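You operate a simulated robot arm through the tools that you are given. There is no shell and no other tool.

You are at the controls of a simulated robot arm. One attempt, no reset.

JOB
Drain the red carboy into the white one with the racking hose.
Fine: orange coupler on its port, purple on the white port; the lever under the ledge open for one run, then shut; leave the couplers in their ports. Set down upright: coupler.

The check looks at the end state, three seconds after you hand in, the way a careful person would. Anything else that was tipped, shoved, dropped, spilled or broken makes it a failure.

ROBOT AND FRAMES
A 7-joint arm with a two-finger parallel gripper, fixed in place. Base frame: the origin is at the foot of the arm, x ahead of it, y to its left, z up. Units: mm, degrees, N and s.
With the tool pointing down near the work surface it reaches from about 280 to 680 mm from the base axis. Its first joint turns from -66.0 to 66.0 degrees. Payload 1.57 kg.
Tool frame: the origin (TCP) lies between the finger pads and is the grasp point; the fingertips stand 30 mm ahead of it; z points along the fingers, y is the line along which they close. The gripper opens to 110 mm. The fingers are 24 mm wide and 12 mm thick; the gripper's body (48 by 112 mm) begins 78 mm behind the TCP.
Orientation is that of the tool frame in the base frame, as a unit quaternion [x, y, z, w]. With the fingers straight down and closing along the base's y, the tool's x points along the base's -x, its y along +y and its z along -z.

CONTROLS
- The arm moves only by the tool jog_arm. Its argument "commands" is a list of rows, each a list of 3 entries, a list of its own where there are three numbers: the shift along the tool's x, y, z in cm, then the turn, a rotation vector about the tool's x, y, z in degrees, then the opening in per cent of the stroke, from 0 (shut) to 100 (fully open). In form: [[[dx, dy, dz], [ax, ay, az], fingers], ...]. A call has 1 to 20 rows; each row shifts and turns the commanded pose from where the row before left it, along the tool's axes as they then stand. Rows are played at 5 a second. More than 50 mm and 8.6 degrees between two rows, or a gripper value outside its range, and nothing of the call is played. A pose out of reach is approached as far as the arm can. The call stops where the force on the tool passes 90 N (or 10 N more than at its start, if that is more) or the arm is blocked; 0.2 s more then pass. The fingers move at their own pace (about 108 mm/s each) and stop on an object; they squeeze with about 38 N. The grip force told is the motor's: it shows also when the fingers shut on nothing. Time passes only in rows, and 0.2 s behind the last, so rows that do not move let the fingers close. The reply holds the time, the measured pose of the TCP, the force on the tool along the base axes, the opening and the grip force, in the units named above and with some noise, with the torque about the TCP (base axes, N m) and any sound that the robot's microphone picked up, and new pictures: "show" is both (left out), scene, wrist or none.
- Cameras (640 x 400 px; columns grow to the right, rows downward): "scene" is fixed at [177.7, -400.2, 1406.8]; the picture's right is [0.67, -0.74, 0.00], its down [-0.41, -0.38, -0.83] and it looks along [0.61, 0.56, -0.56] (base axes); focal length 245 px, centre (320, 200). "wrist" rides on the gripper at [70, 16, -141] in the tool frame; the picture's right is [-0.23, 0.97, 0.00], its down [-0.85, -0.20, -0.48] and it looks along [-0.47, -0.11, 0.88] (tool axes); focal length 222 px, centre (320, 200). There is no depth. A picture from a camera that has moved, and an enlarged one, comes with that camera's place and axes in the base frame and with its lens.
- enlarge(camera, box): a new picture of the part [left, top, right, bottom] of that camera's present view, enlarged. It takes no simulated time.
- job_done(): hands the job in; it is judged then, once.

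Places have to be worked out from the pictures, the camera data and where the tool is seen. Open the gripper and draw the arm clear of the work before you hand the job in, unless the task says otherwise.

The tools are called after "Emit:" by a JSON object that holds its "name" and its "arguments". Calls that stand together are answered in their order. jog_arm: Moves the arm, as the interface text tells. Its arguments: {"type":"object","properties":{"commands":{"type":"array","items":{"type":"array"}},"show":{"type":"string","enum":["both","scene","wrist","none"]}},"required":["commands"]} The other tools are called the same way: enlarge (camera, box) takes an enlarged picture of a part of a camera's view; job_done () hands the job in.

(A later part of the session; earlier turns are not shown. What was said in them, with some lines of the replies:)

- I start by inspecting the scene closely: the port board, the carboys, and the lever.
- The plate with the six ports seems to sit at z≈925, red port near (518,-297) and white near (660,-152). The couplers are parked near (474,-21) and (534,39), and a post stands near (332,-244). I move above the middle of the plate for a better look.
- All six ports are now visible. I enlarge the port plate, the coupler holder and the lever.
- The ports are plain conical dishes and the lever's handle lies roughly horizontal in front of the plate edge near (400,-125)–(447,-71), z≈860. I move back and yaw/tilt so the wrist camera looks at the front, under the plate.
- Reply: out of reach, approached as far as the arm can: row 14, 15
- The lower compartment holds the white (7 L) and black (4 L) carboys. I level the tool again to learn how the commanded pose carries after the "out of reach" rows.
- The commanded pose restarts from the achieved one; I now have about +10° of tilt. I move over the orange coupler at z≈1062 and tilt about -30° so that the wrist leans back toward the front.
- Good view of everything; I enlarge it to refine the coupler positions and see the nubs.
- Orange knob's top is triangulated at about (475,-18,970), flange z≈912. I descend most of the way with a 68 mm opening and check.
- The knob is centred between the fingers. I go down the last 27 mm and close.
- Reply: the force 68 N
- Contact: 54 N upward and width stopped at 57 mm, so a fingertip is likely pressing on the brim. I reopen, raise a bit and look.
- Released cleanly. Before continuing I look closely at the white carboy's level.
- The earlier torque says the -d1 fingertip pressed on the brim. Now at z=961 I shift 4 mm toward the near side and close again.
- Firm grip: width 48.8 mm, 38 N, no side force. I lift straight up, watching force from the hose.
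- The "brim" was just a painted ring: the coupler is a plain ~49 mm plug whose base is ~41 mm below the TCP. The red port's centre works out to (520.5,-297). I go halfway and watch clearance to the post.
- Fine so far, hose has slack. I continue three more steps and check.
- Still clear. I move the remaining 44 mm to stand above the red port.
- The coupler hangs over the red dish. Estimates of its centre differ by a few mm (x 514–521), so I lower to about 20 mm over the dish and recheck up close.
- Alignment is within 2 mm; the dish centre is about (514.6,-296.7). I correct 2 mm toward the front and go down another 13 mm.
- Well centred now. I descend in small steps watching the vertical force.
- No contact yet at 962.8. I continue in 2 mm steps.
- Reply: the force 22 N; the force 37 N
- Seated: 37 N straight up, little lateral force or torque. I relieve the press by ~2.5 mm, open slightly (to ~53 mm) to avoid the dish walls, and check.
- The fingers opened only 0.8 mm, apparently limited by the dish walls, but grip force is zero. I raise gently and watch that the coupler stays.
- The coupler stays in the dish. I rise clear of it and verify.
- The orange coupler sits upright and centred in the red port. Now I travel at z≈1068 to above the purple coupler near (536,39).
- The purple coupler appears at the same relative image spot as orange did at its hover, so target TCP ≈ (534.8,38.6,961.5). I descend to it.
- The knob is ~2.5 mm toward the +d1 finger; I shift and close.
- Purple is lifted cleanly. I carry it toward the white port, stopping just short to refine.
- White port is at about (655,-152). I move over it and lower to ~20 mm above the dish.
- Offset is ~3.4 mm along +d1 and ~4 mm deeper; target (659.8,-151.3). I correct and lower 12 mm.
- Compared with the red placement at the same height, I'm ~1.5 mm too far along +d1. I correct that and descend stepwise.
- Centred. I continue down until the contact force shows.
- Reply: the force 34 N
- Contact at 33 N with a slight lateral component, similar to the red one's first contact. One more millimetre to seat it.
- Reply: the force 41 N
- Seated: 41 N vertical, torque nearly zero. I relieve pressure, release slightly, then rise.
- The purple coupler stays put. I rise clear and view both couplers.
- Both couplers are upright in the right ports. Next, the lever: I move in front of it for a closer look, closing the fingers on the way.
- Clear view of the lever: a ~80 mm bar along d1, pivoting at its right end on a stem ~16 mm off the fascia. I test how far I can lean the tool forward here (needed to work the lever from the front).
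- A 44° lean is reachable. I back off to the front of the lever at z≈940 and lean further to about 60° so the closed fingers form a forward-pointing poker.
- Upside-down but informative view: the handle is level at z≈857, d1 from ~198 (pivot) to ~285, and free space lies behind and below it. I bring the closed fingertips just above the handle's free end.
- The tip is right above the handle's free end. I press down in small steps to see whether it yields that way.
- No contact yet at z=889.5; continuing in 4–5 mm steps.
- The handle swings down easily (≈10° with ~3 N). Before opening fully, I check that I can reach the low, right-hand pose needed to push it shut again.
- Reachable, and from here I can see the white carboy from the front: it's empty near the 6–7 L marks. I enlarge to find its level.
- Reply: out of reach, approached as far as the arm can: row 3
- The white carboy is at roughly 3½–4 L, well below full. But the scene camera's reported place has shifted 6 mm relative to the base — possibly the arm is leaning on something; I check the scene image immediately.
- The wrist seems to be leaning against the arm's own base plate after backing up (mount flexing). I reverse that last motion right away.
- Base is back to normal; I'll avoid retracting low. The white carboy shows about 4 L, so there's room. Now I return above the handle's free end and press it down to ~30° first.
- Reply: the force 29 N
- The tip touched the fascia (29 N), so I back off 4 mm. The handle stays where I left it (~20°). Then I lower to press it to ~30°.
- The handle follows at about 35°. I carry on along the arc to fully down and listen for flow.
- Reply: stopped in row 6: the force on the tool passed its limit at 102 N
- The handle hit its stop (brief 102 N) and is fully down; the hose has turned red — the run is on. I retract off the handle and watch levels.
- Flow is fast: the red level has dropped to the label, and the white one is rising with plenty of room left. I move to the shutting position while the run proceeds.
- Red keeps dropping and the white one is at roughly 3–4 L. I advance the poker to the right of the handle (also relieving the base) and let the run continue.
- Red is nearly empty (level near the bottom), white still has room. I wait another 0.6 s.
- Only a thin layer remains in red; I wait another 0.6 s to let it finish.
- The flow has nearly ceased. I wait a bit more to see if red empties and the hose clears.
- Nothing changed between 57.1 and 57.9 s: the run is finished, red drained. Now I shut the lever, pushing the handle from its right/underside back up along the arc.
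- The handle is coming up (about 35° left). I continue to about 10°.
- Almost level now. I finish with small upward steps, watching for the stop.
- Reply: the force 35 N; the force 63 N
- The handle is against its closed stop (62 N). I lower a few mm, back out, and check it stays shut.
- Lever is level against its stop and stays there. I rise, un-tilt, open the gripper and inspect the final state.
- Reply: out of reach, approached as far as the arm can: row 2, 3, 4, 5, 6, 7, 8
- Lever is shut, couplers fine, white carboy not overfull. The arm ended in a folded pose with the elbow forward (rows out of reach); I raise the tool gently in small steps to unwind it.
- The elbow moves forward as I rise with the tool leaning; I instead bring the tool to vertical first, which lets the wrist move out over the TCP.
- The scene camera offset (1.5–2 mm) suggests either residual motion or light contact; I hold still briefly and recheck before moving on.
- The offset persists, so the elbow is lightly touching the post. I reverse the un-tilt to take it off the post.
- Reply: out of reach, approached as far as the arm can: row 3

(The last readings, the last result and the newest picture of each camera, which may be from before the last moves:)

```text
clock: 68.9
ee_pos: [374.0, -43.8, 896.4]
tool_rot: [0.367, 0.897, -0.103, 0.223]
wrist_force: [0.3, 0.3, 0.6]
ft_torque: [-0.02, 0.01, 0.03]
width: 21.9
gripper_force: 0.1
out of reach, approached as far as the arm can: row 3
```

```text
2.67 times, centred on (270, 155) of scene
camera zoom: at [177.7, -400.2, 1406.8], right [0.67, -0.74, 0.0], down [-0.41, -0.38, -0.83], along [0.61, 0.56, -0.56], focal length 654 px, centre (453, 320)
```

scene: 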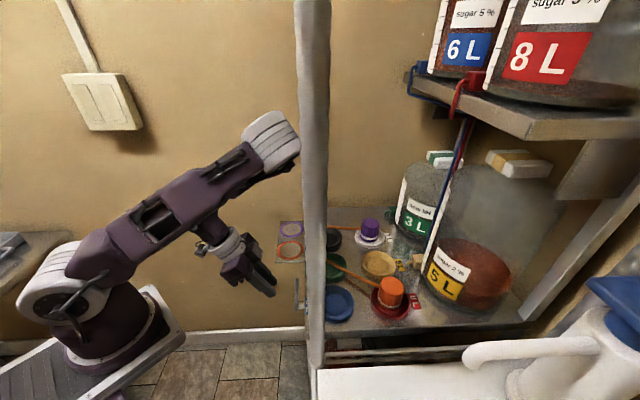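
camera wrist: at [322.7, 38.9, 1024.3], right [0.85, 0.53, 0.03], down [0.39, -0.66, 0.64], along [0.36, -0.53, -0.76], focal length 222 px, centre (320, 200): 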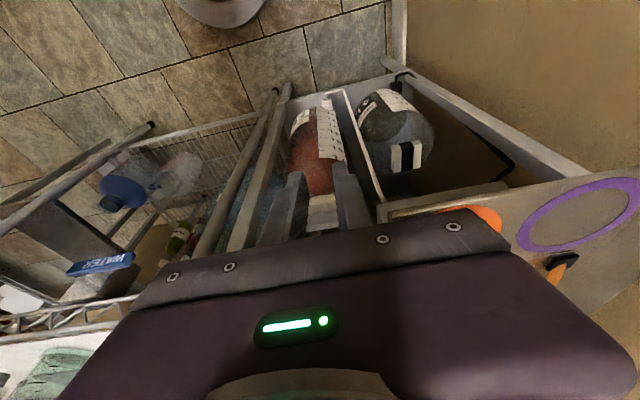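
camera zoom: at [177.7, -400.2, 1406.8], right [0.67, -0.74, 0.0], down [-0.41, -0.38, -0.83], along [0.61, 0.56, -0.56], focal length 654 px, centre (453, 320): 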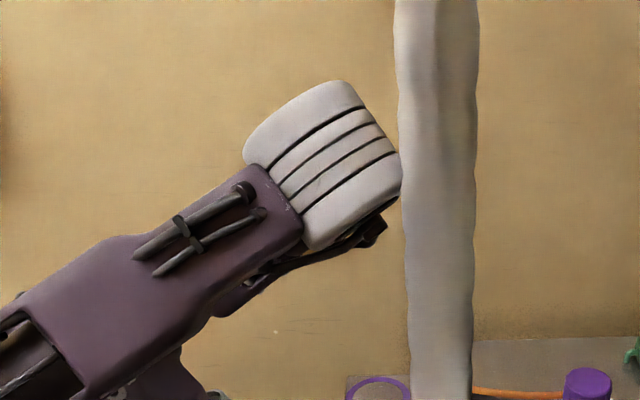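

Contact is gone (camera back to nominal). I swing the hand left (+y), away from the post, watching the elbow.

Emit:
{"name": "jog_arm", "arguments": {"commands": [[[1.84, 2.11, -1.08], [0, 0, 0], 20], [[1.84, 2.11, -1.08], [0, 0, 0], 20], [[0, 0, 0], [0, 0, 0], 20]], "show": "scene"}}

Emit:
{"name": "enlarge", "arguments": {"camera": "scene", "box": [150, 80, 360, 280]}}

```text
clock: 69.7
ee_pos: [374.6, 15.2, 895.4]
tool_rot: [0.372, 0.892, -0.104, 0.235]
wrist_force: [-0.6, 0.2, 0.2]
ft_torque: [0.03, 0.01, 0.0]
width: 21.8
gripper_force: 0.1
```

scene: 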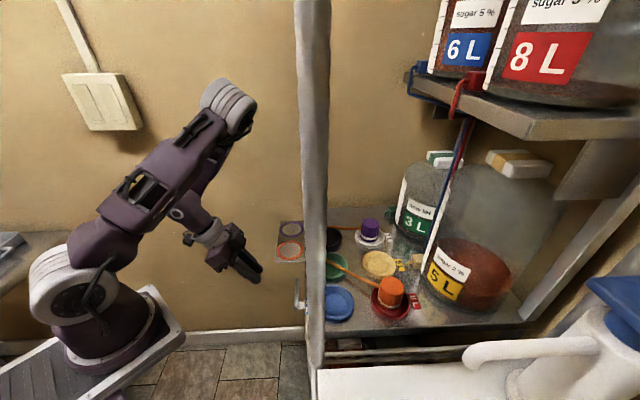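

```text
2.00 times, centred on (255, 180) of scene
camera zoom: at [177.7, -400.2, 1406.8], right [0.67, -0.74, 0.0], down [-0.41, -0.38, -0.83], along [0.61, 0.56, -0.56], focal length 490 px, centre (450, 240)
```

zoom: 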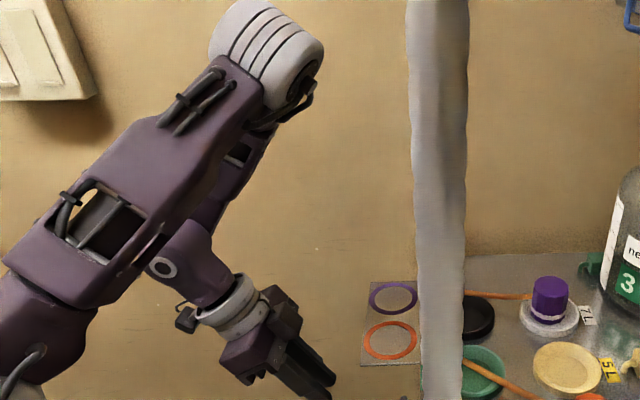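

The elbow swung clear and up. Now I raise the tool and bring it upright, opening the gripper.

Emit:
{"name": "jog_arm", "arguments": {"commands": [[[-1.98, 0, -3.47], [0, 0, 0], 20], [[-1.98, 0, -3.47], [0, 0, 0], 40], [[-1.98, 0, -3.47], [0, 0, 0], 60], [[-1.98, 0, -3.47], [0, 0, 0], 80], [[0, 0, 0], [0, 0, 0], 80]]}}

Emit:
{"name": "enlarge", "arguments": {"camera": "wrist", "box": [200, 20, 440, 220]}}

Emit:
{"name": "enlarge", "arguments": {"camera": "scene", "box": [260, 190, 430, 330]}}

```text
clock: 70.9
ee_pos: [378.9, 18.3, 1057.4]
tool_rot: [0.372, 0.892, -0.105, 0.235]
wrist_force: [-0.1, -0.4, -0.1]
ft_torque: [-0.02, 0.01, 0.01]
width: 88.0
gripper_force: 0.1
camera wrist: at [299.4, 123.7, 1145.4], right [0.83, 0.54, 0.1], down [0.22, -0.49, 0.84], along [0.51, -0.68, -0.53], focal length 222 px, centre (320, 200)
```

scene: 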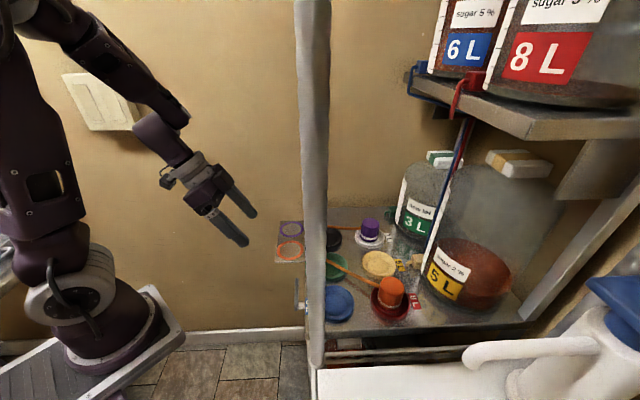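
wrist: 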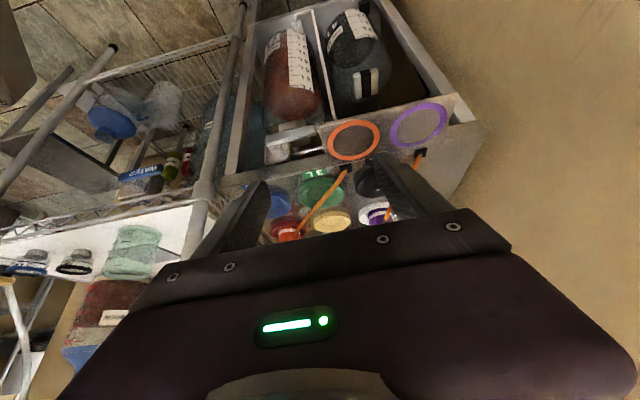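

```text
2.00 times, centred on (320, 120) of wrist
camera zoom: at [299.4, 123.7, 1145.4], right [0.83, 0.54, 0.1], down [0.22, -0.49, 0.84], along [0.51, -0.68, -0.53], focal length 444 px, centre (320, 360)
```

zoom: 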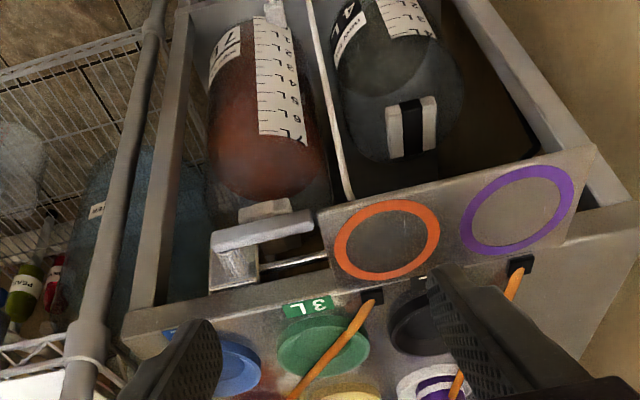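

```text
2.86 times, centred on (345, 260) of scene
camera zoom: at [177.7, -400.2, 1406.8], right [0.67, -0.74, 0.0], down [-0.41, -0.38, -0.83], along [0.61, 0.56, -0.56], focal length 700 px, centre (249, 29)
```

zoom: 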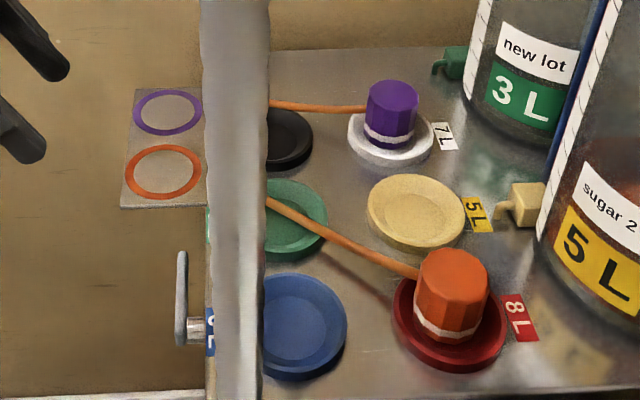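

Everything is in order: lever level and shut, both couplers upright in their ports, red drained, white not overfull, no spills. I draw the arm up a little further with the gripper open.

Emit:
{"name": "jog_arm", "arguments": {"commands": [[[-1.98, 0, -3.47], [0, 0, 0], 100], [[-1.98, 0, -3.47], [0, 0, 0], 100], [[0, 0, 0], [0, 0, 0], 100], [[0, 0, 0], [0, 0, 0], 100]]}}

Emit:
{"name": "enlarge", "arguments": {"camera": "wrist", "box": [200, 20, 440, 220]}}

Emit:
{"name": "enlarge", "arguments": {"camera": "scene", "box": [260, 190, 430, 330]}}

```text
clock: 71.9
ee_pos: [378.5, 19.5, 1138.6]
tool_rot: [0.371, 0.892, -0.104, 0.236]
wrist_force: [0.1, -0.1, 0.4]
ft_torque: [-0.01, -0.03, -0.01]
width: 110.3
gripper_force: 0.1
camera wrist: at [299.3, 124.9, 1225.2], right [0.83, 0.54, 0.1], down [0.22, -0.49, 0.84], along [0.51, -0.68, -0.53], focal length 222 px, centre (320, 200)
```

scene: 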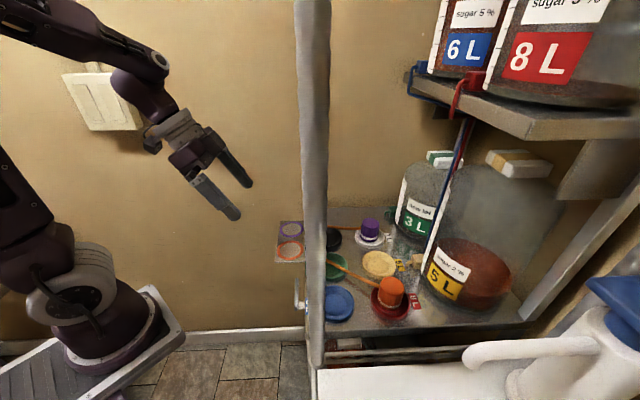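
wrist: 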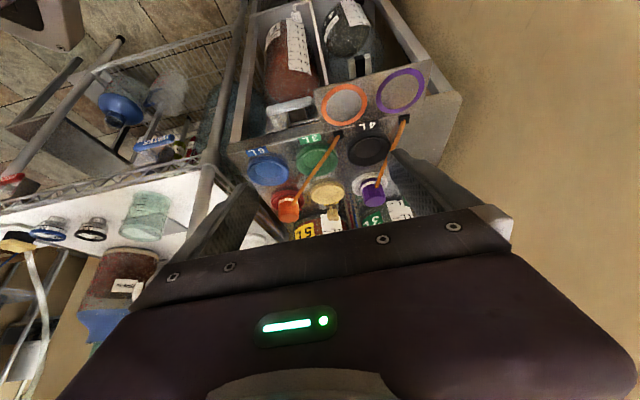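

```text
2.00 times, centred on (320, 120) of wrist
camera zoom: at [299.3, 124.9, 1225.2], right [0.83, 0.54, 0.1], down [0.22, -0.49, 0.84], along [0.51, -0.68, -0.53], focal length 444 px, centre (320, 360)
```

zoom: 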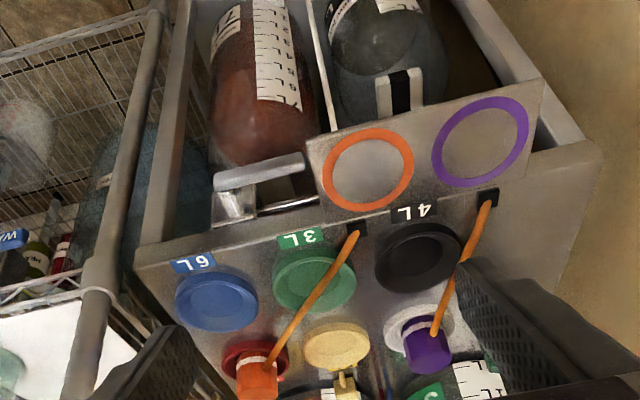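

```text
2.86 times, centred on (345, 260) of scene
camera zoom: at [177.7, -400.2, 1406.8], right [0.67, -0.74, 0.0], down [-0.41, -0.38, -0.83], along [0.61, 0.56, -0.56], focal length 700 px, centre (249, 29)
```

zoom: 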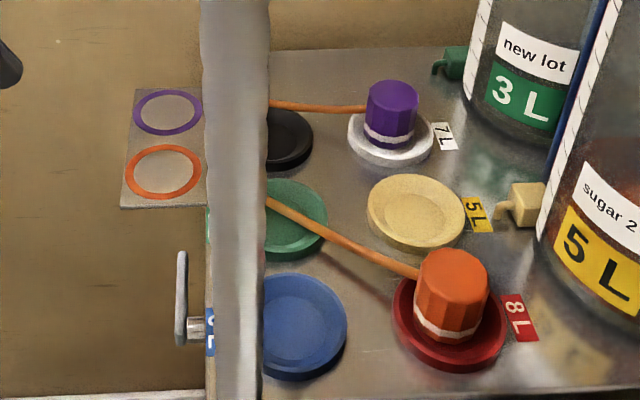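

The gripper is open and the arm is clear. The lever is shut, the couplers are upright in the red and white ports, and the run is complete, so I hand the job in.

Emit:
{"name": "job_done", "arguments": {}}

```text
The job is handed in.
```

The red carboy is drained into the white one, and the job is handed in; no verdict has come back yet.

- **Couplers:** orange is upright in the red 8 L port and purple is upright in the white 7 L port. Both were left in place.
- **Run:** I opened the lever once. The red level fell to a thin film at the bottom and then stopped changing. The white carboy was clearly below its 7 L mark, and I saw no spill.
- **Lever:** it is back level against its closed stop, and it stayed there after I let go.
- **Arm:** the gripper is open and the arm is clear of the work.

**Contacts along the way:**
- A finger pressed on the coupler tray at about 54 N on the first grasp of the orange coupler.
- The fingertips touched the fascia in front of the lever at about 29 N.
- The lever reached its open stop at 102 N.
- The arm leaned briefly on its own base plate.
- The elbow briefly touched the front post while I was backing out.

In the last pictures nothing looked moved or damaged by any of these.
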